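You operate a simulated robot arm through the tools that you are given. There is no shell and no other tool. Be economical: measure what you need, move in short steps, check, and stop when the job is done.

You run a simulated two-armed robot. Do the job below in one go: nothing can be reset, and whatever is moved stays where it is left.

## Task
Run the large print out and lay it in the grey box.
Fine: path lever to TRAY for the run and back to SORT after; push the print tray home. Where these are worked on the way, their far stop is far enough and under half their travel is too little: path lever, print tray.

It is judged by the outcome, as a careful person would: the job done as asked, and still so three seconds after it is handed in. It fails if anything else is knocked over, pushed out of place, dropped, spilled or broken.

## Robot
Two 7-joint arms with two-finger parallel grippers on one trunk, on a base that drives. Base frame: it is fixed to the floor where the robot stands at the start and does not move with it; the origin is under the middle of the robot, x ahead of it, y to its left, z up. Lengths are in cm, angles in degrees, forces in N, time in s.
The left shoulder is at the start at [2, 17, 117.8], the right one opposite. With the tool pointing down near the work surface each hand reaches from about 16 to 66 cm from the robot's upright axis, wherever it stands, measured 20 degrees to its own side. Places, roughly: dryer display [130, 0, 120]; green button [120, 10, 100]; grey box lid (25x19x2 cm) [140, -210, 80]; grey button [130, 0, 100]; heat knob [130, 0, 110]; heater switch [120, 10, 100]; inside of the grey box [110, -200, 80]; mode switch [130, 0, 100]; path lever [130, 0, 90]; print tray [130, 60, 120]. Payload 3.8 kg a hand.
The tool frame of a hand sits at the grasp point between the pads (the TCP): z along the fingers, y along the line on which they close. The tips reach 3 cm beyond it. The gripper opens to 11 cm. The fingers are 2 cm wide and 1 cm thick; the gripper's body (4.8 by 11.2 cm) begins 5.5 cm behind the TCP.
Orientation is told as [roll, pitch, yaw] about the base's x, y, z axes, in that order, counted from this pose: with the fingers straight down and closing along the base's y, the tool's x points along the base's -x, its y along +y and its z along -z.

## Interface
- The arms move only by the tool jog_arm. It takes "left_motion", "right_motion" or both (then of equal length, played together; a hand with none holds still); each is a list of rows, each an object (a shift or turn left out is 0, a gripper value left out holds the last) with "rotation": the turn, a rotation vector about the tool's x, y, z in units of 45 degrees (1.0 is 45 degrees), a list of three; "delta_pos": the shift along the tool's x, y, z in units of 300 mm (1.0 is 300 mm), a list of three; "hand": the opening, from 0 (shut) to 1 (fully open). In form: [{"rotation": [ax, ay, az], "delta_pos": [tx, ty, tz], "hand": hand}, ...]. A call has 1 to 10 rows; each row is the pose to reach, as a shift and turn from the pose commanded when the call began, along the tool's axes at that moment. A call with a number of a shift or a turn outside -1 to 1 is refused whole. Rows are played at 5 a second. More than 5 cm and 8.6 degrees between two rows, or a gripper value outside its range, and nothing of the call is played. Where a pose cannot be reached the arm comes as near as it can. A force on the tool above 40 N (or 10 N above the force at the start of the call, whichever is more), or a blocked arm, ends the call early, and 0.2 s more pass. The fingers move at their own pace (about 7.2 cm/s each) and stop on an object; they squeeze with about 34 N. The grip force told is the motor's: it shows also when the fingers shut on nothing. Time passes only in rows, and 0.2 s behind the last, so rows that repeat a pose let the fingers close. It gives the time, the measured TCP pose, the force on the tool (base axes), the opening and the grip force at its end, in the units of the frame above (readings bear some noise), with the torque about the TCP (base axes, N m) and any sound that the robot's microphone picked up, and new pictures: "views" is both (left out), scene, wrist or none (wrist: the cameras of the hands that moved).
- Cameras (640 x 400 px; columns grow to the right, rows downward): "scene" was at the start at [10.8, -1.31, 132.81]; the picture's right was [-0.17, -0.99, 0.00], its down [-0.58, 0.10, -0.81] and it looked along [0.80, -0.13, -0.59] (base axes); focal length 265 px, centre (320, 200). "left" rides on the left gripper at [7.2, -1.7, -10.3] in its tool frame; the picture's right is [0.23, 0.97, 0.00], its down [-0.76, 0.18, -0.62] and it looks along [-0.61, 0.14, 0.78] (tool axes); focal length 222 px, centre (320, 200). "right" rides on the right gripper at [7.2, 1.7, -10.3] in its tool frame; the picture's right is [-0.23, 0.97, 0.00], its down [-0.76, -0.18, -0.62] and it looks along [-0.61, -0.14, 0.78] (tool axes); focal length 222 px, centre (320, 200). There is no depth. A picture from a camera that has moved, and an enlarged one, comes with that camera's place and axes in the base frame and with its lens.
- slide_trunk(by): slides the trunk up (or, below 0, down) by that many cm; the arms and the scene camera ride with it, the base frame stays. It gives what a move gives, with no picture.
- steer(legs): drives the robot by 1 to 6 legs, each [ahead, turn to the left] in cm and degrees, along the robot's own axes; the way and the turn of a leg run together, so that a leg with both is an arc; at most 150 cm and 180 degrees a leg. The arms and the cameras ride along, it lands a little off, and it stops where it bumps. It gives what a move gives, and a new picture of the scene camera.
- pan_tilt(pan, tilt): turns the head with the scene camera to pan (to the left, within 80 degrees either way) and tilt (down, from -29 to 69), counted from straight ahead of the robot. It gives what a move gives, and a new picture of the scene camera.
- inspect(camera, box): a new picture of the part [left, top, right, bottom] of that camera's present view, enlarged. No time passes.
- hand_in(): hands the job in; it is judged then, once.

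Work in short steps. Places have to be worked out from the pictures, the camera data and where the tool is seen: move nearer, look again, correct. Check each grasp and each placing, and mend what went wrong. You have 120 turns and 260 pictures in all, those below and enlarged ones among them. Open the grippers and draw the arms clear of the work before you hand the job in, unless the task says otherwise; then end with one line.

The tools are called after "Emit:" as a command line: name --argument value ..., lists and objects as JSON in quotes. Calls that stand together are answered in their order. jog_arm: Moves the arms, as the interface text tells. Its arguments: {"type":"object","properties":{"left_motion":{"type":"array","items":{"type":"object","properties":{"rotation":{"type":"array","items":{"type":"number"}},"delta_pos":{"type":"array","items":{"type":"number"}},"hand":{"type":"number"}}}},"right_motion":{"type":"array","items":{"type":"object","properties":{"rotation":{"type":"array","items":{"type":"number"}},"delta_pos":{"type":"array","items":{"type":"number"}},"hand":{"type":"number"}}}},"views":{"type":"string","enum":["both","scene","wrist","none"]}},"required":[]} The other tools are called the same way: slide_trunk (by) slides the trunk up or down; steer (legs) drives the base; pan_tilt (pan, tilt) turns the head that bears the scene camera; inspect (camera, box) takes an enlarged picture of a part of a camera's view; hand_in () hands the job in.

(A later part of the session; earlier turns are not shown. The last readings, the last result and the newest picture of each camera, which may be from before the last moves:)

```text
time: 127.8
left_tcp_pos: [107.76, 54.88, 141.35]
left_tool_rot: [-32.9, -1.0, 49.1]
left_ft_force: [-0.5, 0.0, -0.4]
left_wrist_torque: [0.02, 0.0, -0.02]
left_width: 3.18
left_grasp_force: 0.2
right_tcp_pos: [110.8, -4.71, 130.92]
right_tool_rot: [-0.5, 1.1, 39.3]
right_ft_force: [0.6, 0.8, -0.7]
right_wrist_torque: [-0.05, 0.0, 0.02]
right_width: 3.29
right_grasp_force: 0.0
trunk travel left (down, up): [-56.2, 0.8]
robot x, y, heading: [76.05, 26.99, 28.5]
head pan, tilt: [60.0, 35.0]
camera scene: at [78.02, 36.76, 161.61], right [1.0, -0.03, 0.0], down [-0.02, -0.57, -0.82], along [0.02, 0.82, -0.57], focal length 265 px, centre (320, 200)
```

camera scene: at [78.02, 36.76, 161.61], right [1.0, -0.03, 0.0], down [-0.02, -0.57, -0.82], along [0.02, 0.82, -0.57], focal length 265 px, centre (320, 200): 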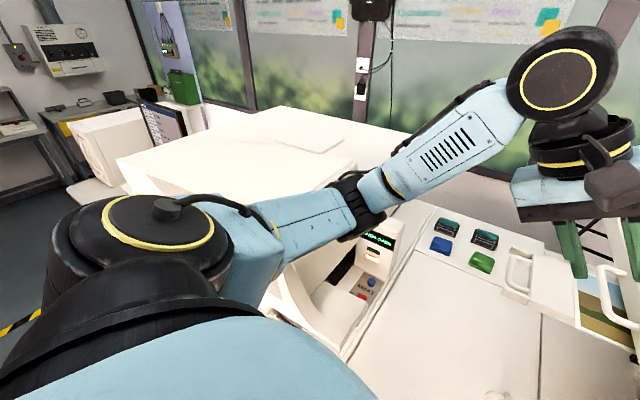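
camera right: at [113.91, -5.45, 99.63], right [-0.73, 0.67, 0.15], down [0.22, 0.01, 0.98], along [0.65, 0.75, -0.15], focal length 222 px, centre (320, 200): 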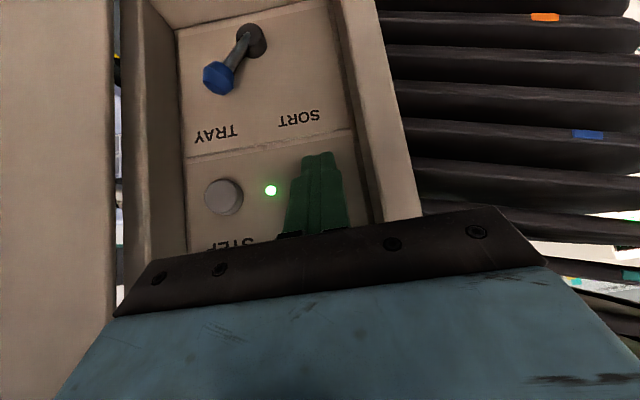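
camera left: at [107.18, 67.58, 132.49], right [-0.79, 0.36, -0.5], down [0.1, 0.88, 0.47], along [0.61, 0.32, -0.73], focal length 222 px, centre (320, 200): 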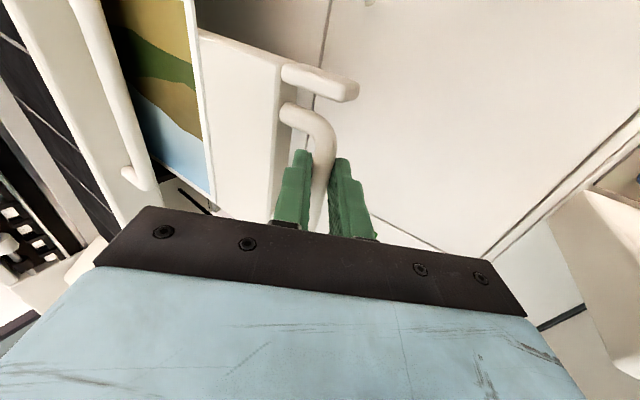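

The lean is gone. I back off 20 cm to see whether the cover moved.

Emit:
steer --legs '[[-22, 0]]'

Emit:
inspect --camera "scene" --box '[120, 80, 640, 400]'

```text
time: 129.6
left_tcp_pos: [88.56, 44.44, 141.16]
left_tool_rot: [-32.8, -0.9, 49.0]
left_ft_force: [1.4, -0.5, -0.1]
left_wrist_torque: [0.02, 0.04, -0.01]
left_width: 3.2
left_grasp_force: 0.1
right_tcp_pos: [91.65, -15.34, 130.78]
right_tool_rot: [-0.4, 1.3, 39.4]
right_ft_force: [0.3, 0.5, 0.0]
right_wrist_torque: [0.04, 0.09, 0.0]
right_width: 3.32
right_grasp_force: 0.1
trunk travel left (down, up): [-56.2, 0.8]
robot x, y, heading: [56.68, 16.52, 28.4]
head pan, tilt: [60.0, 35.0]
camera scene: at [58.89, 26.24, 161.6], right [1.0, -0.03, 0.0], down [-0.02, -0.57, -0.82], along [0.02, 0.82, -0.57], focal length 265 px, centre (320, 200)
```

scene: 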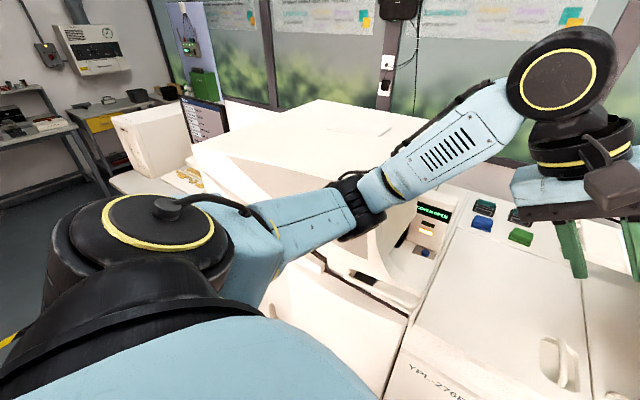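

```text
1.23 times, centred on (380, 240) of scene
camera zoom: at [58.89, 26.24, 161.6], right [1.0, -0.03, 0.0], down [-0.02, -0.57, -0.82], along [0.02, 0.82, -0.57], focal length 326 px, centre (246, 151)
```

zoom: 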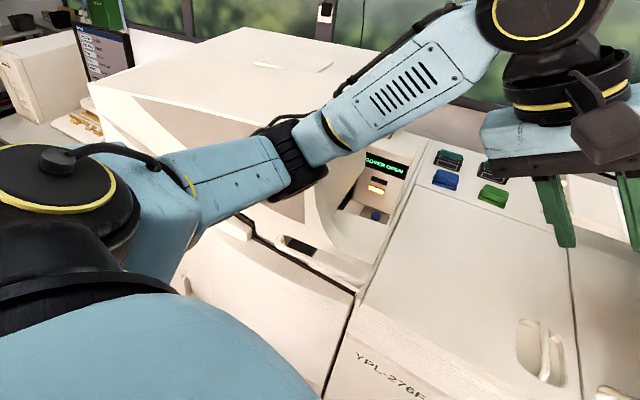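

I back off more and turn to face that machine for a clear view.

Emit:
steer --legs '[[-22, 0], [0, 45]]'

Emit:
pan_tilt --pan 0 --tilt 25

Emit:
inspect --camera "scene" --box '[120, 100, 520, 350]'

```text
time: 133.3
left_tcp_pos: [39.7, 48.17, 141.33]
left_tool_rot: [-32.9, -1.0, 93.8]
left_ft_force: [0.3, -1.2, 0.1]
left_wrist_torque: [-0.04, 0.04, 0.0]
left_width: 3.17
left_grasp_force: 0.0
right_tcp_pos: [83.69, 7.74, 130.89]
right_tool_rot: [-0.5, 1.1, 83.8]
right_ft_force: [-0.9, -0.1, 0.6]
right_wrist_torque: [-0.02, 0.0, 0.0]
right_width: 3.3
right_grasp_force: 0.0
trunk travel left (down, up): [-56.2, 0.8]
robot x, y, heading: [36.68, 5.84, 73.2]
head pan, tilt: [60.0, 35.0]
camera scene: at [31.31, 14.27, 161.61], right [0.73, 0.68, 0.0], down [0.39, -0.42, -0.82], along [-0.56, 0.6, -0.57], focal length 265 px, centre (320, 200)
```

scene: 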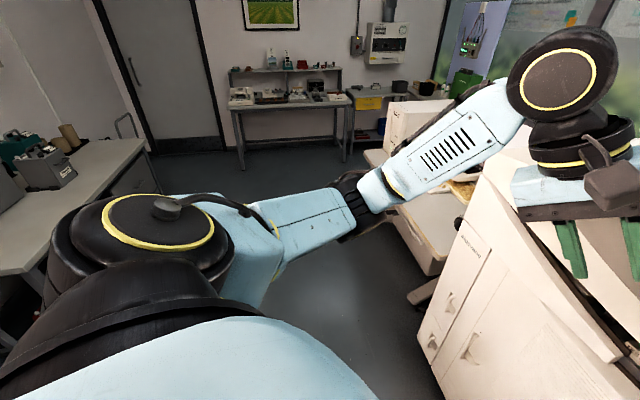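

```text
time: 134.6
left_tcp_pos: [39.65, 48.1, 141.34]
left_tool_rot: [-33.0, -1.0, 93.6]
left_ft_force: [0.0, -1.1, 0.6]
left_wrist_torque: [0.03, -0.03, -0.01]
left_width: 3.19
left_grasp_force: 0.0
right_tcp_pos: [83.81, 7.75, 130.97]
right_tool_rot: [-0.5, 1.1, 83.9]
right_ft_force: [0.3, -0.5, 0.5]
right_wrist_torque: [0.03, 0.05, -0.01]
right_width: 3.31
right_grasp_force: 0.1
trunk travel left (down, up): [-56.2, 0.8]
robot x, y, heading: [36.76, 5.69, 72.7]
head pan, tilt: [0.0, 25.0]
camera scene: at [40.01, 16.61, 163.19], right [0.96, -0.29, 0.0], down [-0.12, -0.4, -0.91], along [0.27, 0.87, -0.42], focal length 265 px, centre (320, 200)
```

scene: 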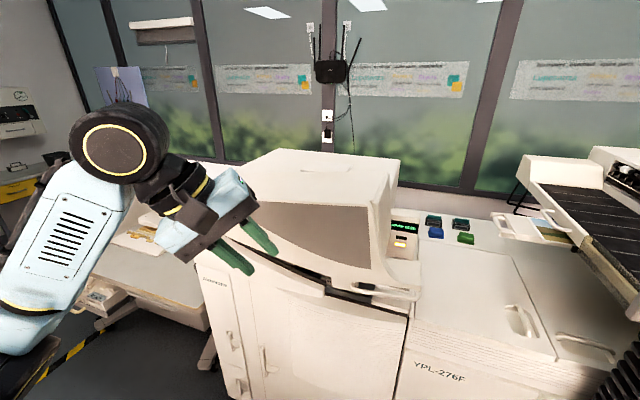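

```text
1.60 times, centred on (320, 225) of scene
camera zoom: at [40.01, 16.61, 163.19], right [0.96, -0.29, 0.0], down [-0.12, -0.4, -0.91], along [0.27, 0.87, -0.42], focal length 424 px, centre (320, 160)
```

zoom: 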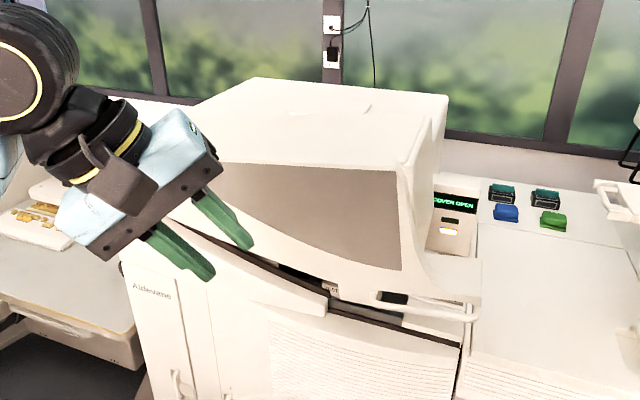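

The hood of the neighbouring machine has been lifted a little (dark gap). I need to close it again; zoom to understand.

Emit:
inspect --camera "scene" --box '[220, 220, 440, 330]'

Emit:
inspect --camera "scene" --box '[360, 140, 480, 300]'

```text
2.91 times, centred on (330, 275) of scene
camera zoom: at [40.01, 16.61, 163.19], right [0.96, -0.29, 0.0], down [-0.12, -0.4, -0.91], along [0.27, 0.87, -0.42], focal length 770 px, centre (291, -18)
```

zoom: 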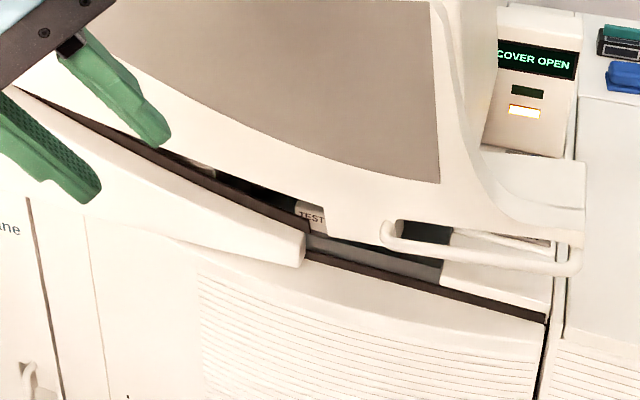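

```text
2.50 times, centred on (420, 220) of scene
camera zoom: at [40.01, 16.61, 163.19], right [0.96, -0.29, 0.0], down [-0.12, -0.4, -0.91], along [0.27, 0.87, -0.42], focal length 662 px, centre (70, 150)
```

zoom: 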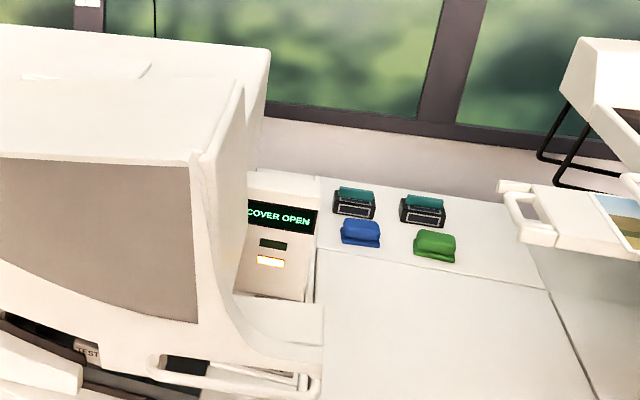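

The hood is hinged at the back with its front lip raised ~6 cm. I'll press it shut with the right hand on the front ledge (~[88,78]). First I tuck the left hand in a bit.

Emit:
jog_arm --left_motion '[{"delta_pos": [0.1, 0, 0]}, {"delta_pos": [0.2, 0, 0]}, {"delta_pos": [0.3, 0, 0]}, {"delta_pos": [0.35, 0, 0]}]' --views "none"

Emit:
steer --legs '[[0, -35], [27, 0], [0, 37]]'

```text
time: 135.6
left_tcp_pos: [40.59, 37.61, 141.19]
left_tool_rot: [-33.0, -1.0, 93.8]
left_ft_force: [-0.5, 0.4, -0.2]
left_wrist_torque: [0.0, 0.02, 0.05]
left_width: 3.2
left_grasp_force: 0.0
right_tcp_pos: [83.85, 7.65, 130.94]
right_tool_rot: [-0.5, 1.1, 83.9]
right_ft_force: [0.1, -0.3, 0.1]
right_wrist_torque: [-0.01, -0.02, -0.03]
right_width: 3.29
right_grasp_force: 0.1
trunk travel left (down, up): [-56.2, 0.8]
robot x, y, heading: [36.61, 6.07, 72.8]
head pan, tilt: [0.0, 25.0]
```

```text
time: 140.5
left_tcp_pos: [66.4, 52.43, 141.34]
left_tool_rot: [-33.0, -0.9, 84.8]
left_ft_force: [0.1, -0.1, 0.2]
left_wrist_torque: [-0.02, 0.03, 0.0]
left_width: 3.18
left_grasp_force: 0.1
right_tcp_pos: [104.4, 15.36, 130.85]
right_tool_rot: [-0.7, 3.2, 74.1]
right_ft_force: [-0.3, -2.4, 1.4]
right_wrist_torque: [-0.02, -0.06, -0.05]
right_width: 3.28
right_grasp_force: 0.1
trunk travel left (down, up): [-56.2, 0.8]
robot x, y, heading: [57.76, 21.55, 63.8]
head pan, tilt: [0.0, 25.0]
stopped in leg 3: the force on the tool passed its limit at 79 N (the readings are from after the stop); the commanded pose is now the measured one
camera scene: at [62.68, 31.79, 163.19], right [0.9, -0.44, 0.0], down [-0.19, -0.38, -0.91], along [0.4, 0.81, -0.42], focal length 265 px, centre (320, 200)
```

scene: 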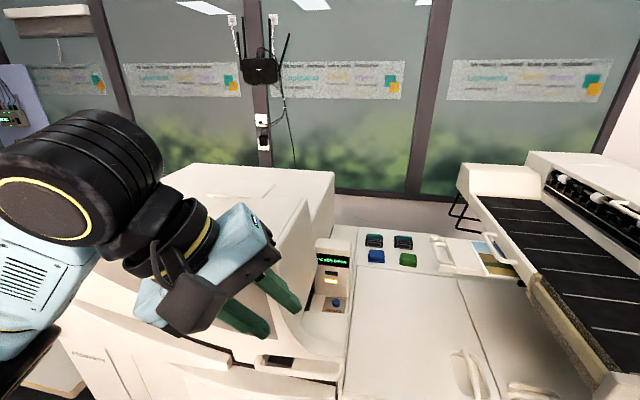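

The right hand touched the sorter corner again; I turn back and raise/tuck the right hand before continuing.

Emit:
steer --legs '[[0, -14]]'

Emit:
pan_tilt --pan -25 --tilt 35

```text
time: 141.8
left_tcp_pos: [73.72, 49.45, 141.22]
left_tool_rot: [-33.0, -1.0, 70.6]
left_ft_force: [0.6, -0.9, -0.9]
left_wrist_torque: [0.02, 0.01, 0.0]
left_width: 3.19
left_grasp_force: 0.0
right_tcp_pos: [101.52, 4.3, 130.91]
right_tool_rot: [-0.6, 3.2, 60.1]
right_ft_force: [0.1, -0.6, 0.6]
right_wrist_torque: [-0.01, 0.0, 0.03]
right_width: 3.29
right_grasp_force: 0.0
trunk travel left (down, up): [-56.2, 0.8]
robot x, y, heading: [57.97, 21.33, 49.9]
head pan, tilt: [0.0, 25.0]
camera scene: at [65.04, 30.33, 163.19], right [0.76, -0.64, 0.0], down [-0.27, -0.32, -0.91], along [0.58, 0.69, -0.42], focal length 265 px, centre (320, 200)
```

scene: 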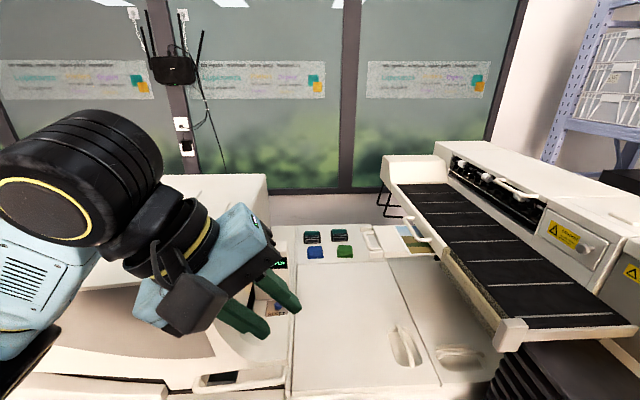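

```text
time: 142.7
left_tcp_pos: [73.78, 49.37, 141.29]
left_tool_rot: [-32.9, -1.0, 70.7]
left_ft_force: [0.4, 0.1, -0.2]
left_wrist_torque: [0.02, 0.02, 0.03]
left_width: 3.2
left_grasp_force: 0.1
right_tcp_pos: [101.46, 4.2, 130.87]
right_tool_rot: [-0.7, 3.2, 59.9]
right_ft_force: [-0.2, 0.6, 0.2]
right_wrist_torque: [0.0, -0.01, 0.0]
right_width: 3.32
right_grasp_force: 0.2
trunk travel left (down, up): [-56.2, 0.8]
robot x, y, heading: [57.62, 21.63, 50.1]
head pan, tilt: [-25.0, 35.0]
camera scene: at [67.09, 27.01, 161.61], right [0.42, -0.91, 0.0], down [-0.52, -0.24, -0.82], along [0.74, 0.35, -0.57], focal length 265 px, centre (320, 200)
```

scene: 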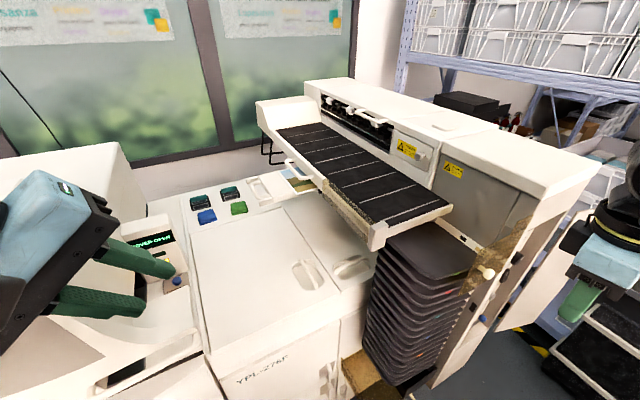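

The left hand is better placed for pressing the hood. I set it upright and closed first.

Emit:
jog_arm --left_motion '[{"rotation": [-0.15, 0, 0], "hand": 0}, {"rotation": [-0.3, 0, 0], "hand": 0}, {"rotation": [-0.45, 0, 0]}, {"rotation": [-0.6, 0, 0]}, {"rotation": [-0.733, 0, 0]}, {"rotation": [-0.733, 0, 0]}]' --views "none"

Emit:
pan_tilt --pan 15 --tilt 40

```text
time: 144.1
left_tcp_pos: [73.84, 49.45, 141.21]
left_tool_rot: [0.1, -1.0, 70.8]
left_ft_force: [0.4, -0.1, 0.5]
left_wrist_torque: [0.05, 0.01, 0.01]
left_width: 0.01
left_grasp_force: 33.7
right_tcp_pos: [101.55, 4.29, 130.83]
right_tool_rot: [-0.7, 3.2, 60.0]
right_ft_force: [0.5, -0.7, 0.3]
right_wrist_torque: [-0.04, 0.02, 0.03]
right_width: 3.32
right_grasp_force: 0.1
trunk travel left (down, up): [-56.2, 0.8]
robot x, y, heading: [57.59, 21.62, 49.8]
head pan, tilt: [-25.0, 35.0]
```

```text
time: 145.1
left_tcp_pos: [73.74, 49.41, 141.29]
left_tool_rot: [0.0, -0.9, 70.7]
left_ft_force: [-0.4, 0.1, 0.0]
left_wrist_torque: [0.0, 0.03, 0.0]
left_width: 0.01
left_grasp_force: 34.5
right_tcp_pos: [101.5, 4.2, 130.79]
right_tool_rot: [-0.6, 3.2, 60.0]
right_ft_force: [-0.1, 0.2, 1.1]
right_wrist_torque: [-0.02, 0.01, -0.02]
right_width: 3.29
right_grasp_force: 0.0
trunk travel left (down, up): [-56.2, 0.8]
robot x, y, heading: [57.45, 21.5, 49.9]
head pan, tilt: [15.0, 40.0]
camera scene: at [62.72, 30.98, 160.85], right [0.91, -0.43, 0.0], down [-0.27, -0.58, -0.77], along [0.33, 0.69, -0.64], focal length 265 px, centre (320, 200)
```

scene: 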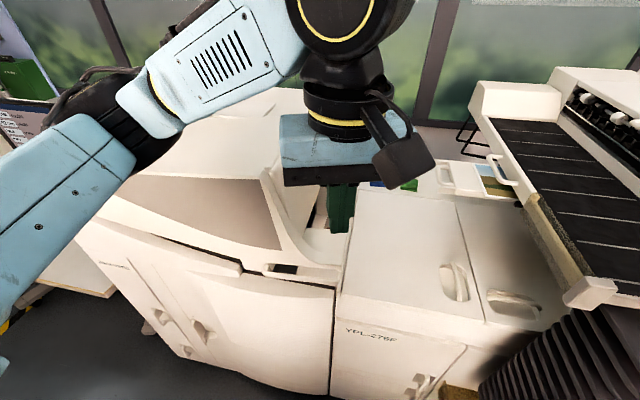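

I bring the closed left fingertips over the hood's front lip near its right end ([82,66.5]), stopping above it.

Emit:
jog_arm --left_motion '[{"delta_pos": [-0.1, -0.01, 0.06]}, {"delta_pos": [-0.2, -0.02, 0.14]}, {"delta_pos": [-0.3, -0.035, 0.24]}, {"delta_pos": [-0.4, -0.05, 0.34]}, {"delta_pos": [-0.5, -0.06, 0.44]}, {"delta_pos": [-0.59, -0.07, 0.55]}, {"delta_pos": [-0.63, -0.073, 0.69]}, {"delta_pos": [-0.63, -0.073, 0.82]}, {"delta_pos": [-0.63, -0.073, 0.88]}]'

```text
time: 147.1
left_tcp_pos: [81.96, 66.77, 115.2]
left_tool_rot: [0.1, -1.1, 70.6]
left_ft_force: [0.7, 0.3, -0.3]
left_wrist_torque: [0.02, -0.01, -0.01]
left_width: 0.01
left_grasp_force: 34.5
right_tcp_pos: [101.56, 4.19, 130.87]
right_tool_rot: [-0.6, 3.3, 60.1]
right_ft_force: [-0.2, -0.2, 0.7]
right_wrist_torque: [0.02, 0.0, 0.01]
right_width: 3.31
right_grasp_force: 0.1
trunk travel left (down, up): [-56.2, 0.8]
robot x, y, heading: [57.58, 21.88, 50.0]
head pan, tilt: [15.0, 40.0]
camera scene: at [62.73, 30.93, 160.86], right [0.91, -0.42, 0.0], down [-0.27, -0.58, -0.77], along [0.33, 0.69, -0.64], focal length 265 px, centre (320, 200)
camera left: at [81.01, 59.13, 125.24], right [-0.99, 0.11, 0.0], down [0.08, 0.77, 0.64], along [0.07, 0.63, -0.77], focal length 222 px, centre (320, 200)
```

scene: 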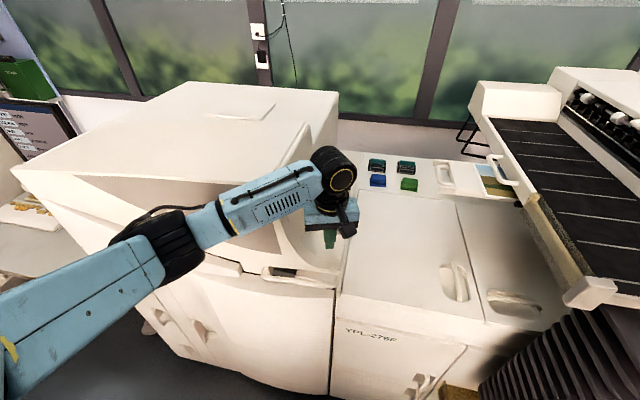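
left: 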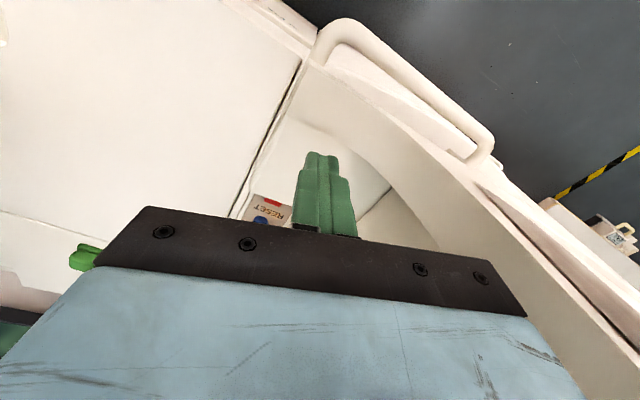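

The fingers are above the hood's front apron. I press down slowly.

Emit:
jog_arm --left_motion '[{"delta_pos": [0, 0, 0.04]}, {"delta_pos": [0, 0, 0.08]}, {"delta_pos": [0, 0, 0.12]}, {"delta_pos": [0, 0, 0.16]}, {"delta_pos": [0, 0, 0.2]}, {"delta_pos": [0, 0, 0.24]}, {"delta_pos": [0, 0, 0.28]}, {"delta_pos": [0, 0, 0.32]}]'

```text
time: 148.9
left_tcp_pos: [82.14, 66.91, 105.65]
left_tool_rot: [0.0, -0.9, 70.7]
left_ft_force: [-0.3, 0.7, -0.1]
left_wrist_torque: [0.0, 0.02, 0.03]
left_width: 0.0
left_grasp_force: 33.9
right_tcp_pos: [101.53, 4.16, 130.87]
right_tool_rot: [-0.7, 3.1, 60.0]
right_ft_force: [-0.7, 0.4, -0.2]
right_wrist_torque: [-0.01, -0.02, 0.01]
right_width: 3.32
right_grasp_force: 0.1
trunk travel left (down, up): [-56.2, 0.8]
robot x, y, heading: [57.61, 21.27, 50.0]
head pan, tilt: [15.0, 40.0]
camera scene: at [62.73, 30.98, 160.85], right [0.91, -0.42, 0.0], down [-0.27, -0.58, -0.77], along [0.33, 0.69, -0.64], focal length 265 px, centre (320, 200)
camera left: at [81.28, 59.36, 115.79], right [-0.99, 0.11, 0.0], down [0.08, 0.77, 0.64], along [0.07, 0.63, -0.77], focal length 222 px, centre (320, 200)
```

scene: 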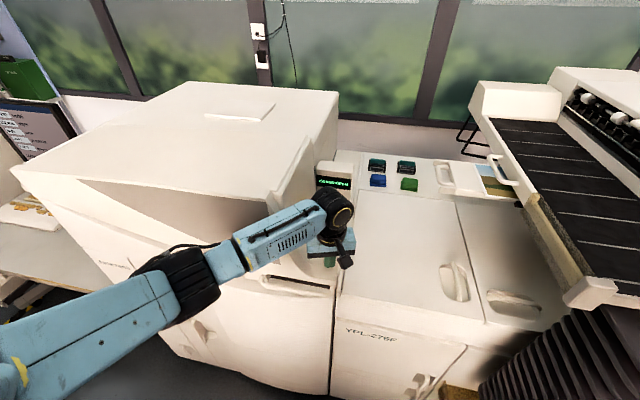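
left: 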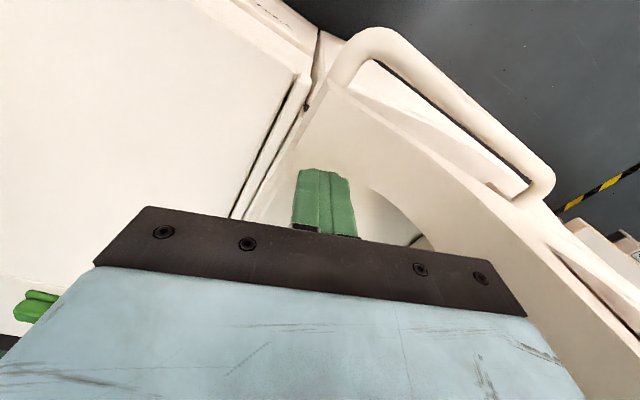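

The fingertips went down behind the apron without contact. I lift 8 cm and shift 6 cm left, onto the lip behind the handle bar.

Emit:
jog_arm --left_motion '[{"delta_pos": [0, 0, -0.14]}, {"delta_pos": [0, 0, -0.28]}, {"delta_pos": [0.003, 0.1, -0.28]}, {"delta_pos": [0.005, 0.196, -0.28]}, {"delta_pos": [0.005, 0.196, -0.24]}]'

```text
time: 149.9
left_tcp_pos: [78.74, 67.67, 114.4]
left_tool_rot: [-1.2, -1.2, 69.4]
left_ft_force: [10.5, -0.4, -2.2]
left_wrist_torque: [-0.05, 0.46, -0.45]
left_width: 0.01
left_grasp_force: 34.1
right_tcp_pos: [101.57, 4.13, 130.82]
right_tool_rot: [-0.6, 3.1, 59.9]
right_ft_force: [-1.3, -0.9, 0.3]
right_wrist_torque: [-0.02, 0.02, 0.01]
right_width: 3.29
right_grasp_force: 0.0
trunk travel left (down, up): [-56.2, 0.8]
robot x, y, heading: [58.22, 21.93, 49.7]
head pan, tilt: [15.0, 40.0]
stopped in row 4 (left hand): the force on the tool passed its limit at 54 N (the readings are from after the stop); the commanded pose is now the measured one
camera scene: at [62.83, 30.9, 160.86], right [0.9, -0.43, 0.0], down [-0.27, -0.58, -0.77], along [0.33, 0.69, -0.64], focal length 265 px, centre (320, 200)
camera left: at [77.25, 60.13, 124.49], right [-0.99, 0.13, -0.03], down [0.08, 0.77, 0.63], along [0.1, 0.63, -0.77], focal length 222 px, centre (320, 200)
```

scene: 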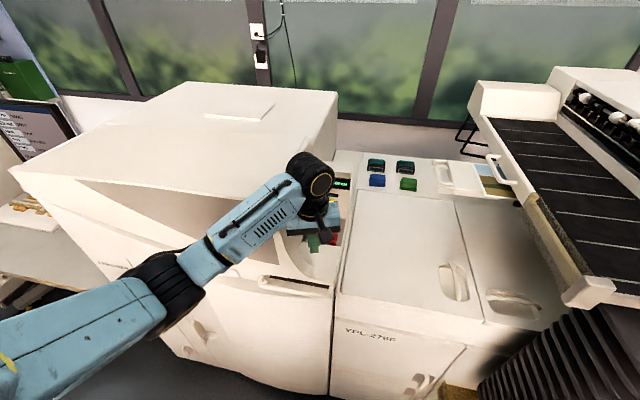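
left: 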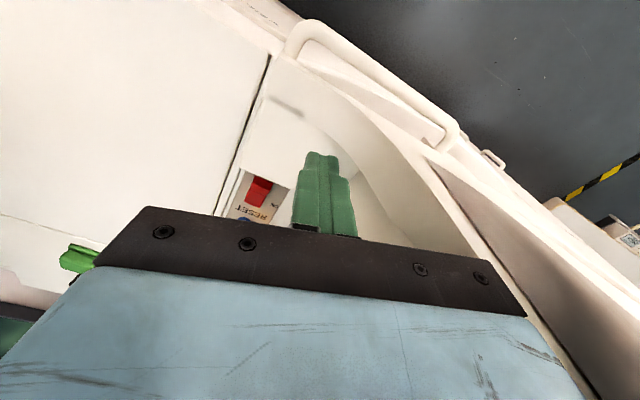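

Emit:
inspect --camera "scene" --box '[180, 150, 380, 300]'

```text
2.67 times, centred on (280, 225) of scene
camera zoom: at [62.83, 30.9, 160.86], right [0.9, -0.43, 0.0], down [-0.27, -0.58, -0.77], along [0.33, 0.69, -0.64], focal length 706 px, centre (427, 133)
```

zoom: 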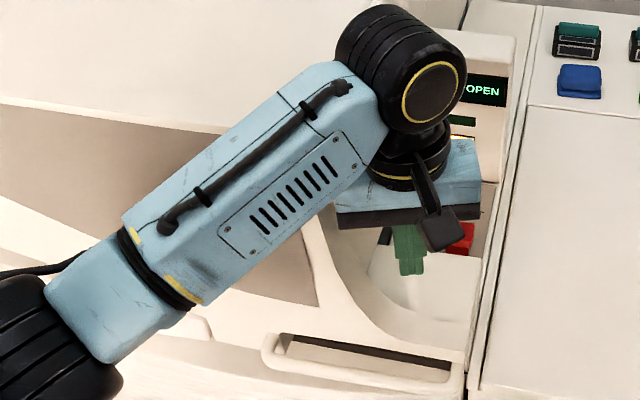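

The visible lip isn't solid where I pressed; I'll press on the hood's top near its front edge instead. First lift clear.

Emit:
jog_arm --left_motion '[{"delta_pos": [0, -0.06, 0]}, {"delta_pos": [0, -0.06, -0.15]}, {"delta_pos": [0, -0.06, -0.3]}, {"delta_pos": [0, -0.06, -0.45]}, {"delta_pos": [0, -0.06, -0.6]}, {"delta_pos": [0, -0.06, -0.75]}, {"delta_pos": [0, -0.06, -0.9]}, {"delta_pos": [0, -0.06, -1.0]}]'

Emit:
inspect --camera "scene" --box '[20, 60, 380, 320]'

```text
time: 151.7
left_tcp_pos: [79.31, 66.6, 144.76]
left_tool_rot: [-1.2, -1.2, 69.6]
left_ft_force: [0.5, -0.8, 0.2]
left_wrist_torque: [0.0, 0.01, 0.01]
left_width: 0.0
left_grasp_force: 34.1
right_tcp_pos: [101.53, 4.01, 130.8]
right_tool_rot: [-0.6, 3.1, 59.9]
right_ft_force: [-0.3, -0.1, 0.2]
right_wrist_torque: [0.01, 0.02, 0.0]
right_width: 3.29
right_grasp_force: 0.1
trunk travel left (down, up): [-56.2, 0.8]
robot x, y, heading: [57.78, 21.34, 49.9]
head pan, tilt: [15.0, 40.0]
camera scene: at [62.73, 30.94, 160.86], right [0.9, -0.43, 0.0], down [-0.27, -0.58, -0.77], along [0.33, 0.69, -0.64], focal length 265 px, centre (320, 200)
camera left: at [77.99, 59.13, 154.9], right [-0.99, 0.13, -0.02], down [0.08, 0.77, 0.63], along [0.1, 0.63, -0.77], focal length 222 px, centre (320, 200)
```

scene: 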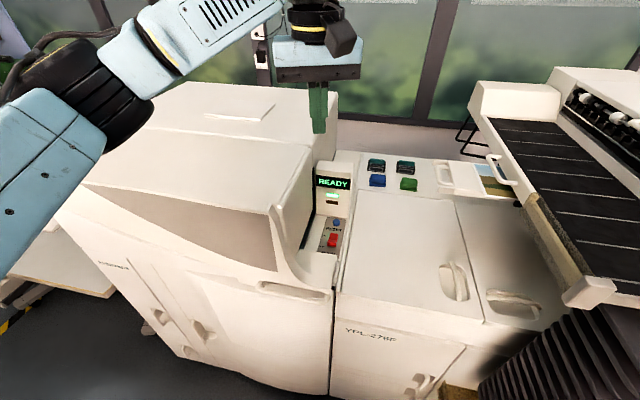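
left: 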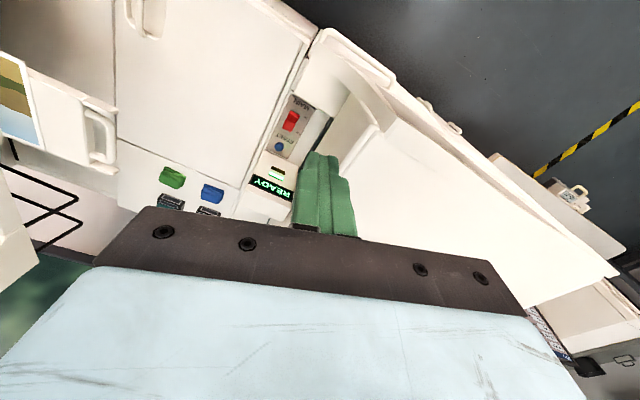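

```text
1.54 times, centred on (200, 190) of scene
camera zoom: at [62.73, 30.94, 160.86], right [0.9, -0.43, 0.0], down [-0.27, -0.58, -0.77], along [0.33, 0.69, -0.64], focal length 407 px, centre (505, 215)
```

zoom: 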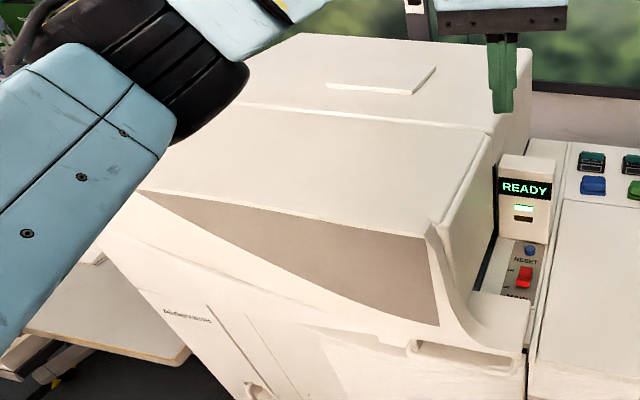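

READY is back and the hood is shut. Next: tuck both hands in before repositioning for picking the print with the right arm.

Emit:
jog_arm --left_motion '[{"delta_pos": [0.1, -0.03, 0]}, {"delta_pos": [0.2, -0.06, 0]}, {"delta_pos": [0.3, -0.1, 0]}, {"delta_pos": [0.4, -0.13, 0]}, {"delta_pos": [0.5, -0.16, 0]}]' --right_motion '[{"delta_pos": [-0.03, 0.08, 0]}, {"delta_pos": [-0.06, 0.16, 0]}, {"delta_pos": [-0.1, 0.24, 0]}, {"delta_pos": [-0.1, 0.32, 0]}, {"delta_pos": [-0.1, 0.4, 0]}]' --views "none"

```text
time: 152.9
left_tcp_pos: [78.51, 51.03, 144.38]
left_tool_rot: [-1.2, -1.1, 69.5]
left_ft_force: [0.3, 0.2, 0.6]
left_wrist_torque: [-0.05, 0.03, -0.02]
left_width: 0.0
left_grasp_force: 34.4
right_tcp_pos: [99.93, 14.88, 132.52]
right_tool_rot: [-0.6, 3.3, 59.9]
right_ft_force: [0.0, -0.4, -0.3]
right_wrist_torque: [0.0, 0.02, 0.0]
right_width: 3.31
right_grasp_force: 0.0
right hand out of reach, approached as far as the arm can: row 1, 2, 3, 4, 5
trunk travel left (down, up): [-56.2, 0.8]
robot x, y, heading: [58.0, 21.41, 49.6]
head pan, tilt: [15.0, 40.0]
```

Emit:
steer --legs '[[0, -92], [25, 0], [0, 85]]'

```text
time: 162.3
left_tcp_pos: [98.56, 33.46, 144.44]
left_tool_rot: [-1.2, -1.3, 66.0]
left_ft_force: [-0.3, -0.1, 1.0]
left_wrist_torque: [0.02, 0.01, 0.0]
left_width: 0.0
left_grasp_force: 34.0
right_tcp_pos: [117.8, -3.8, 132.48]
right_tool_rot: [-0.6, 3.2, 56.6]
right_ft_force: [-0.5, 0.1, 0.8]
right_wrist_torque: [-0.03, 0.0, 0.03]
right_width: 3.32
right_grasp_force: 0.1
trunk travel left (down, up): [-56.2, 0.8]
robot x, y, heading: [76.28, 5.12, 46.4]
head pan, tilt: [15.0, 40.0]
camera scene: at [81.75, 14.4, 160.85], right [0.88, -0.48, 0.0], down [-0.31, -0.56, -0.77], along [0.37, 0.67, -0.64], focal length 265 px, centre (320, 200)
```

scene: 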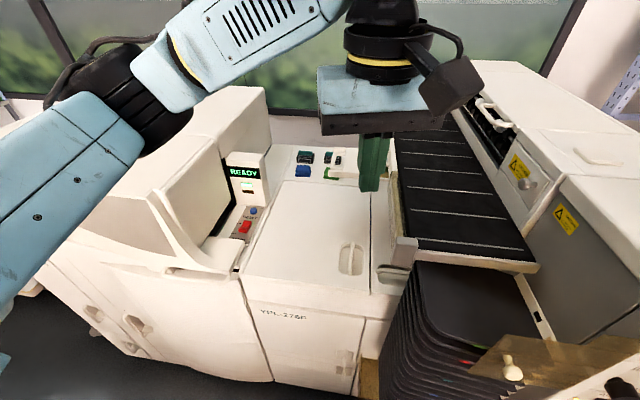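

I'll use the left hand for the print from here. First move it near with yaw ~54°.

Emit:
jog_arm --left_motion '[{"delta_pos": [-0.1, -0.04, 0.03], "rotation": [0, 0, 0.07], "hand": 0.3}, {"delta_pos": [-0.2, -0.08, 0.06], "rotation": [0, 0, 0.14]}, {"delta_pos": [-0.3, -0.13, 0.1], "rotation": [0, 0, 0.2]}, {"delta_pos": [-0.387, -0.17, 0.13], "rotation": [0, 0, 0.267]}, {"delta_pos": [-0.387, -0.17, 0.13], "rotation": [0, 0, 0.267]}]' --views "none"

Emit:
jog_arm --left_motion '[{"rotation": [0, -0.17, 0]}, {"rotation": [0, -0.34, 0]}, {"rotation": [0, -0.51, 0]}, {"rotation": [0, -0.68, 0]}, {"rotation": [0, -0.85, 0]}, {"rotation": [0, -1, 0]}]' --views "none"

```text
time: 163.5
left_tcp_pos: [108.21, 42.03, 140.96]
left_tool_rot: [-1.0, -1.3, 53.8]
left_ft_force: [-0.5, 0.1, 0.6]
left_wrist_torque: [-0.01, -0.01, 0.0]
left_width: 3.31
left_grasp_force: 0.0
right_tcp_pos: [117.7, -3.74, 132.61]
right_tool_rot: [-0.6, 3.3, 56.6]
right_ft_force: [0.6, -0.5, -0.6]
right_wrist_torque: [0.0, 0.0, 0.0]
right_width: 3.29
right_grasp_force: 0.1
trunk travel left (down, up): [-56.2, 0.8]
robot x, y, heading: [75.8, 4.86, 46.6]
head pan, tilt: [15.0, 40.0]
```

```text
time: 164.9
left_tcp_pos: [108.06, 42.08, 140.74]
left_tool_rot: [-1.4, -46.4, 55.1]
left_ft_force: [-0.2, 0.7, 0.4]
left_wrist_torque: [0.0, 0.01, 0.03]
left_width: 3.3
left_grasp_force: 0.1
right_tcp_pos: [117.85, -3.73, 132.57]
right_tool_rot: [-0.7, 3.3, 56.5]
right_ft_force: [-0.3, 0.2, 0.6]
right_wrist_torque: [0.02, 0.03, -0.01]
right_width: 3.33
right_grasp_force: 0.0
trunk travel left (down, up): [-56.2, 0.8]
robot x, y, heading: [75.54, 5.05, 46.4]
head pan, tilt: [15.0, 40.0]
```

Now pitch to near horizontal, then roll so the fingers close vertically.

Emit:
jog_arm --left_motion '[{"rotation": [0, -0.15, 0]}, {"rotation": [0, -0.3, 0]}, {"rotation": [0, -0.45, 0]}, {"rotation": [0, -0.6, 0]}, {"rotation": [0, -0.75, 0]}]' --views "none"

Emit:
jog_arm --left_motion '[{"rotation": [0, 0, 0.17]}, {"rotation": [0, 0, 0.34]}, {"rotation": [0, 0, 0.51]}, {"rotation": [0, 0, 0.68]}, {"rotation": [0, 0, 0.85]}, {"rotation": [0, 0, 1]}]' --views "scene"

```text
time: 166.1
left_tcp_pos: [108.13, 41.93, 140.88]
left_tool_rot: [-5.7, -80.2, 59.5]
left_ft_force: [-0.2, 0.1, -0.8]
left_wrist_torque: [0.0, -0.01, -0.01]
left_width: 3.3
left_grasp_force: 0.0
right_tcp_pos: [117.74, -3.81, 132.43]
right_tool_rot: [-0.6, 3.4, 56.5]
right_ft_force: [-0.5, -0.4, 0.0]
right_wrist_torque: [0.01, 0.01, 0.02]
right_width: 3.28
right_grasp_force: 0.0
trunk travel left (down, up): [-56.2, 0.8]
robot x, y, heading: [76.3, 5.19, 46.3]
head pan, tilt: [15.0, 40.0]
```

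```text
time: 167.5
left_tcp_pos: [108.11, 42.13, 140.89]
left_tool_rot: [76.0, -44.9, -26.3]
left_ft_force: [0.5, -0.5, 0.2]
left_wrist_torque: [0.02, -0.03, -0.03]
left_width: 3.29
left_grasp_force: 0.0
right_tcp_pos: [117.82, -3.89, 132.6]
right_tool_rot: [-0.5, 3.3, 56.4]
right_ft_force: [0.3, -0.1, -0.1]
right_wrist_torque: [-0.06, -0.03, -0.01]
right_width: 3.27
right_grasp_force: 0.1
trunk travel left (down, up): [-56.2, 0.8]
robot x, y, heading: [76.24, 5.62, 46.2]
head pan, tilt: [15.0, 40.0]
camera scene: at [81.74, 14.39, 160.85], right [0.88, -0.48, 0.0], down [-0.31, -0.56, -0.77], along [0.37, 0.67, -0.64], focal length 265 px, centre (320, 200)
```

scene: 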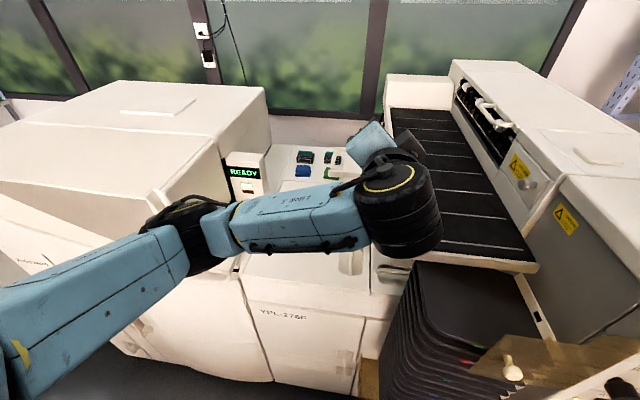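

Good: fingers point along n, roll halfway. I complete the roll.

Emit:
jog_arm --left_motion '[{"rotation": [0, 0, 0.17]}, {"rotation": [0, 0, 0.34]}, {"rotation": [0, 0, 0.51]}, {"rotation": [0, 0, 0.68]}, {"rotation": [0, 0, 0.85]}, {"rotation": [0, 0, 0.98]}]' --views "both"

```text
time: 168.9
left_tcp_pos: [108.16, 42.04, 140.96]
left_tool_rot: [80.0, -1.6, -35.9]
left_ft_force: [-0.5, 0.1, -0.1]
left_wrist_torque: [-0.02, 0.01, 0.0]
left_width: 3.3
left_grasp_force: 0.0
right_tcp_pos: [117.77, -3.77, 132.66]
right_tool_rot: [-0.6, 3.3, 56.4]
right_ft_force: [-0.1, 0.4, -0.3]
right_wrist_torque: [0.01, 0.01, 0.03]
right_width: 3.29
right_grasp_force: 0.1
trunk travel left (down, up): [-56.2, 0.8]
robot x, y, heading: [76.05, 4.76, 46.4]
head pan, tilt: [15.0, 40.0]
camera scene: at [81.74, 14.39, 160.85], right [0.88, -0.48, 0.0], down [-0.31, -0.56, -0.77], along [0.37, 0.67, -0.64], focal length 265 px, centre (320, 200)
camera left: at [96.04, 37.8, 140.73], right [-0.11, 0.28, 0.95], down [0.27, -0.91, 0.3], along [0.96, 0.29, 0.02], focal length 222 px, centre (320, 200)
```

scene: 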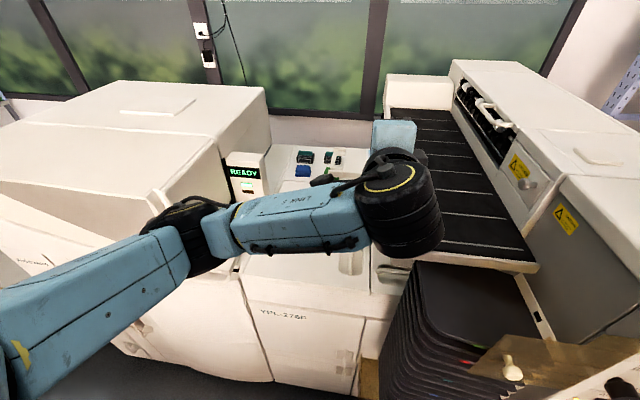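
left: 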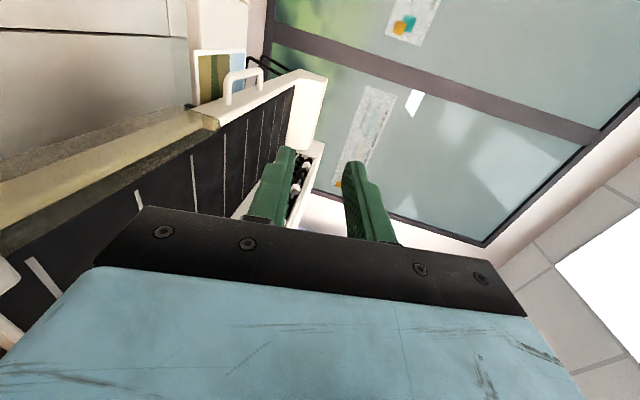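

I yaw the hand 20° clockwise so the wrist stays clear of the belt frame, then lower the trunk toward print height.

Emit:
jog_arm --left_motion '[{"rotation": [0, -0.11, 0], "delta_pos": [0.03, 0, 0]}, {"rotation": [0, -0.22, 0], "delta_pos": [0.06, 0, 0]}, {"rotation": [0, -0.33, 0], "delta_pos": [0.1, 0, 0]}, {"rotation": [0, -0.444, 0], "delta_pos": [0.13, 0, 0]}, {"rotation": [0, -0.444, 0], "delta_pos": [0.13, 0, 0]}]' --views "none"

Emit:
slide_trunk --by -13

Emit:
pan_tilt --pan 5 --tilt 30

Emit:
inspect --camera "left" --box '[0, 0, 640, 400]'

```text
time: 170.1
left_tcp_pos: [105.13, 44.28, 140.67]
left_tool_rot: [81.3, -5.0, -55.7]
left_ft_force: [0.8, 0.5, -0.2]
left_wrist_torque: [0.01, -0.01, -0.03]
left_width: 3.3
left_grasp_force: 0.0
right_tcp_pos: [117.71, -3.9, 132.53]
right_tool_rot: [-0.5, 3.3, 56.6]
right_ft_force: [-0.7, -0.2, 0.9]
right_wrist_torque: [0.0, 0.03, 0.0]
right_width: 3.29
right_grasp_force: 0.1
trunk travel left (down, up): [-56.2, 0.8]
robot x, y, heading: [76.13, 5.0, 46.3]
head pan, tilt: [15.0, 40.0]
```

```text
time: 171.7
left_tcp_pos: [105.05, 44.22, 127.71]
left_tool_rot: [81.3, -5.1, -55.7]
left_ft_force: [0.2, 0.5, -0.5]
left_wrist_torque: [0.0, 0.0, 0.01]
left_width: 3.28
left_grasp_force: 0.0
right_tcp_pos: [117.96, -3.87, 119.51]
right_tool_rot: [-0.6, 3.3, 56.6]
right_ft_force: [0.3, -0.2, 0.2]
right_wrist_torque: [-0.03, 0.01, 0.01]
right_width: 3.29
right_grasp_force: 0.0
trunk travel left (down, up): [-43.2, 13.8]
robot x, y, heading: [76.22, 5.08, 46.4]
head pan, tilt: [15.0, 40.0]
```

```text
time: 172.4
left_tcp_pos: [105.01, 44.28, 127.81]
left_tool_rot: [81.3, -5.2, -55.7]
left_ft_force: [0.2, -0.9, -0.5]
left_wrist_torque: [-0.03, 0.03, -0.02]
left_width: 3.29
left_grasp_force: 0.1
right_tcp_pos: [117.93, -3.85, 119.4]
right_tool_rot: [-0.6, 3.3, 56.6]
right_ft_force: [-0.7, 0.5, -0.2]
right_wrist_torque: [0.01, 0.03, -0.03]
right_width: 3.26
right_grasp_force: 0.1
trunk travel left (down, up): [-43.2, 13.8]
robot x, y, heading: [75.65, 5.43, 46.2]
head pan, tilt: [5.0, 30.0]
camera scene: at [83.32, 14.0, 149.38], right [0.78, -0.62, 0.0], down [-0.31, -0.39, -0.87], along [0.54, 0.68, -0.5], focal length 265 px, centre (320, 200)
```

scene: 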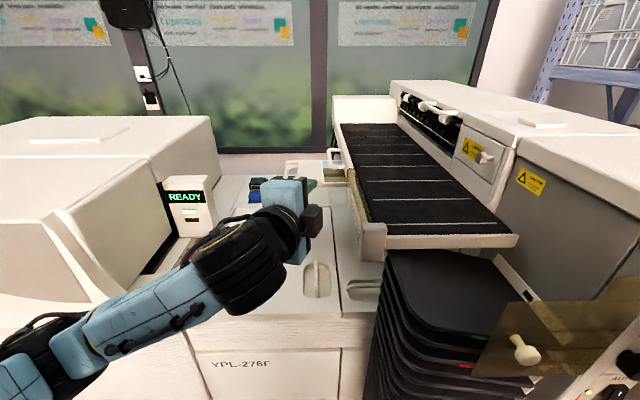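

```text
1.00 times, centred on (320, 200) of left (not enlarged: the box is as wide or as high as the picture)
camera zoom: at [92.19, 44.33, 126.92], right [-0.05, 0.34, 0.94], down [-0.07, -0.94, 0.34], along [1.0, -0.05, 0.08], focal length 222 px, centre (320, 200)
```

zoom: 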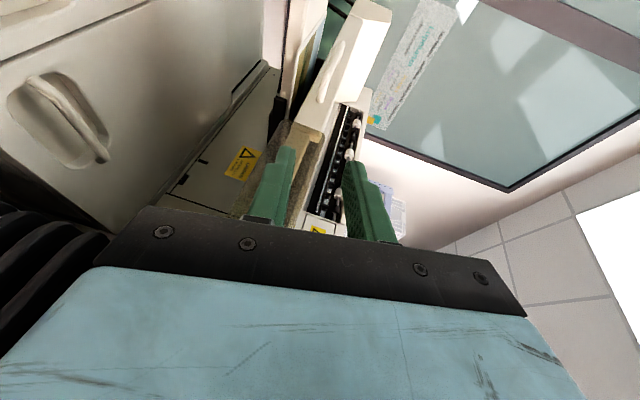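

Emit:
inspect --camera "scene" --box '[270, 140, 390, 230]'

Emit:
inspect --camera "left" --box '[220, 0, 400, 220]'

```text
4.44 times, centred on (330, 185) of scene
camera zoom: at [83.32, 14.0, 149.38], right [0.78, -0.62, 0.0], down [-0.31, -0.39, -0.87], along [0.54, 0.68, -0.5], focal length 1177 px, centre (276, 267)
```

zoom: 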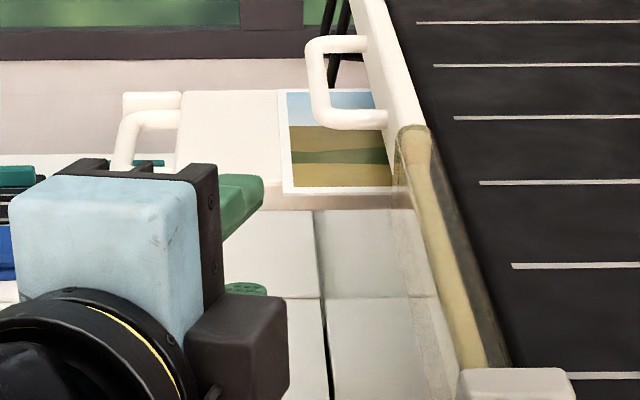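

```text
1.82 times, centred on (310, 110) of left
camera zoom: at [92.19, 44.33, 126.92], right [-0.05, 0.34, 0.94], down [-0.07, -0.94, 0.34], along [1.0, -0.05, 0.08], focal length 404 px, centre (338, 364)
```

zoom: 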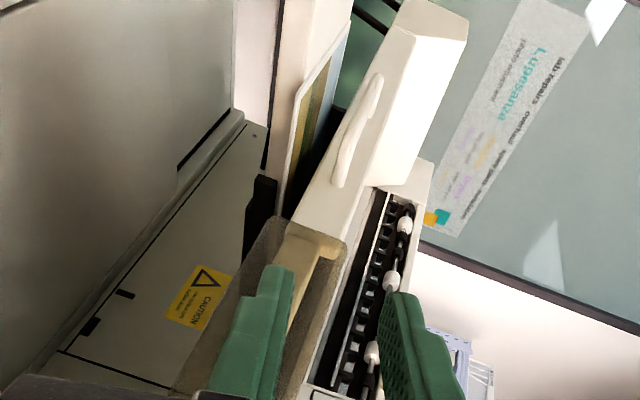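

Print's near-left corner ≈[118.7,57.9,121.3], with ~2 cm overhang in front of the tray. I bring the left hand to ~5 cm before the pinch spot.

Emit:
jog_arm --left_motion '[{"delta_pos": [0.02, -0.04, 0.1]}, {"delta_pos": [0.04, -0.075, 0.2]}, {"delta_pos": [0.065, -0.1, 0.33]}, {"delta_pos": [0.085, -0.102, 0.455]}, {"delta_pos": [0.085, -0.102, 0.455]}]'

Emit:
inspect --camera "scene" --box '[270, 140, 390, 230]'

Emit:
inspect --camera "left" --box '[160, 0, 440, 220]'

```text
time: 173.6
left_tcp_pos: [114.39, 53.18, 122.3]
left_tool_rot: [81.4, -5.2, -55.7]
left_ft_force: [-0.5, 0.6, 0.4]
left_wrist_torque: [0.0, 0.0, 0.02]
left_width: 3.32
left_grasp_force: 0.0
right_tcp_pos: [117.77, -4.01, 119.6]
right_tool_rot: [-0.7, 3.3, 56.5]
right_ft_force: [-0.3, 0.5, -0.3]
right_wrist_torque: [0.01, 0.03, -0.01]
right_width: 3.3
right_grasp_force: 0.1
trunk travel left (down, up): [-43.2, 13.8]
robot x, y, heading: [76.08, 5.28, 46.3]
head pan, tilt: [5.0, 30.0]
camera scene: at [83.26, 13.97, 149.4], right [0.78, -0.63, 0.0], down [-0.31, -0.39, -0.87], along [0.54, 0.68, -0.5], focal length 265 px, centre (320, 200)
camera left: at [101.62, 53.23, 121.45], right [-0.05, 0.34, 0.94], down [-0.07, -0.94, 0.34], along [1.0, -0.05, 0.08], focal length 222 px, centre (320, 200)
```

scene: 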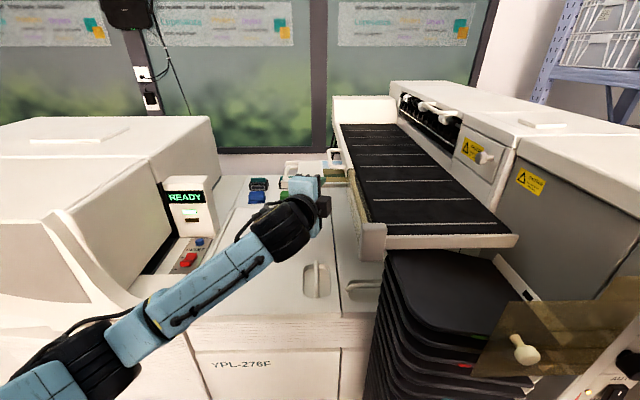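
left: 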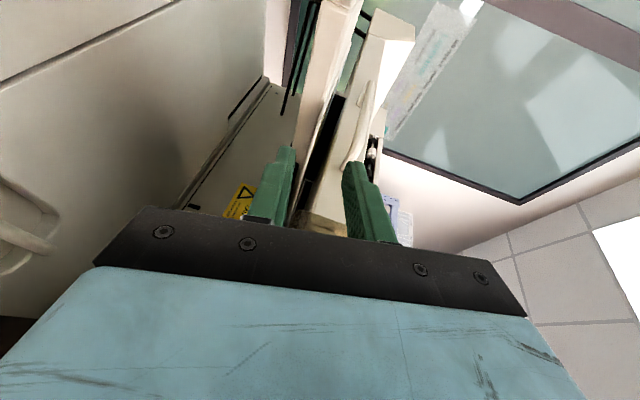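

```text
4.44 times, centred on (330, 185) of scene
camera zoom: at [83.26, 13.97, 149.4], right [0.78, -0.63, 0.0], down [-0.31, -0.39, -0.87], along [0.54, 0.68, -0.5], focal length 1177 px, centre (276, 267)
```

zoom: 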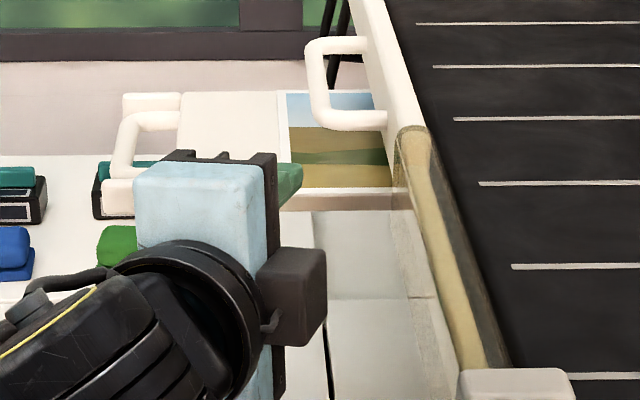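

```text
1.82 times, centred on (300, 110) of left
camera zoom: at [101.62, 53.23, 121.45], right [-0.05, 0.34, 0.94], down [-0.07, -0.94, 0.34], along [1.0, -0.05, 0.08], focal length 404 px, centre (356, 364)
```

zoom: 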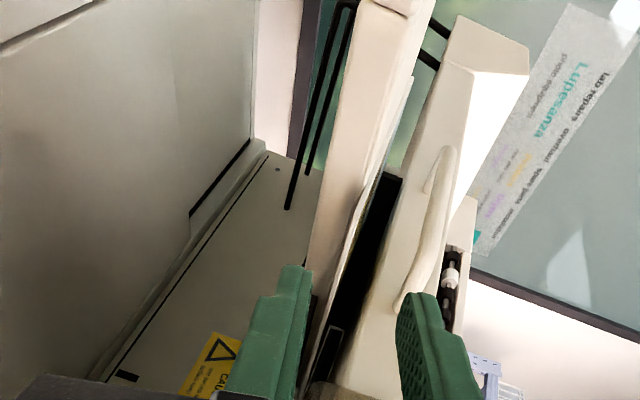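

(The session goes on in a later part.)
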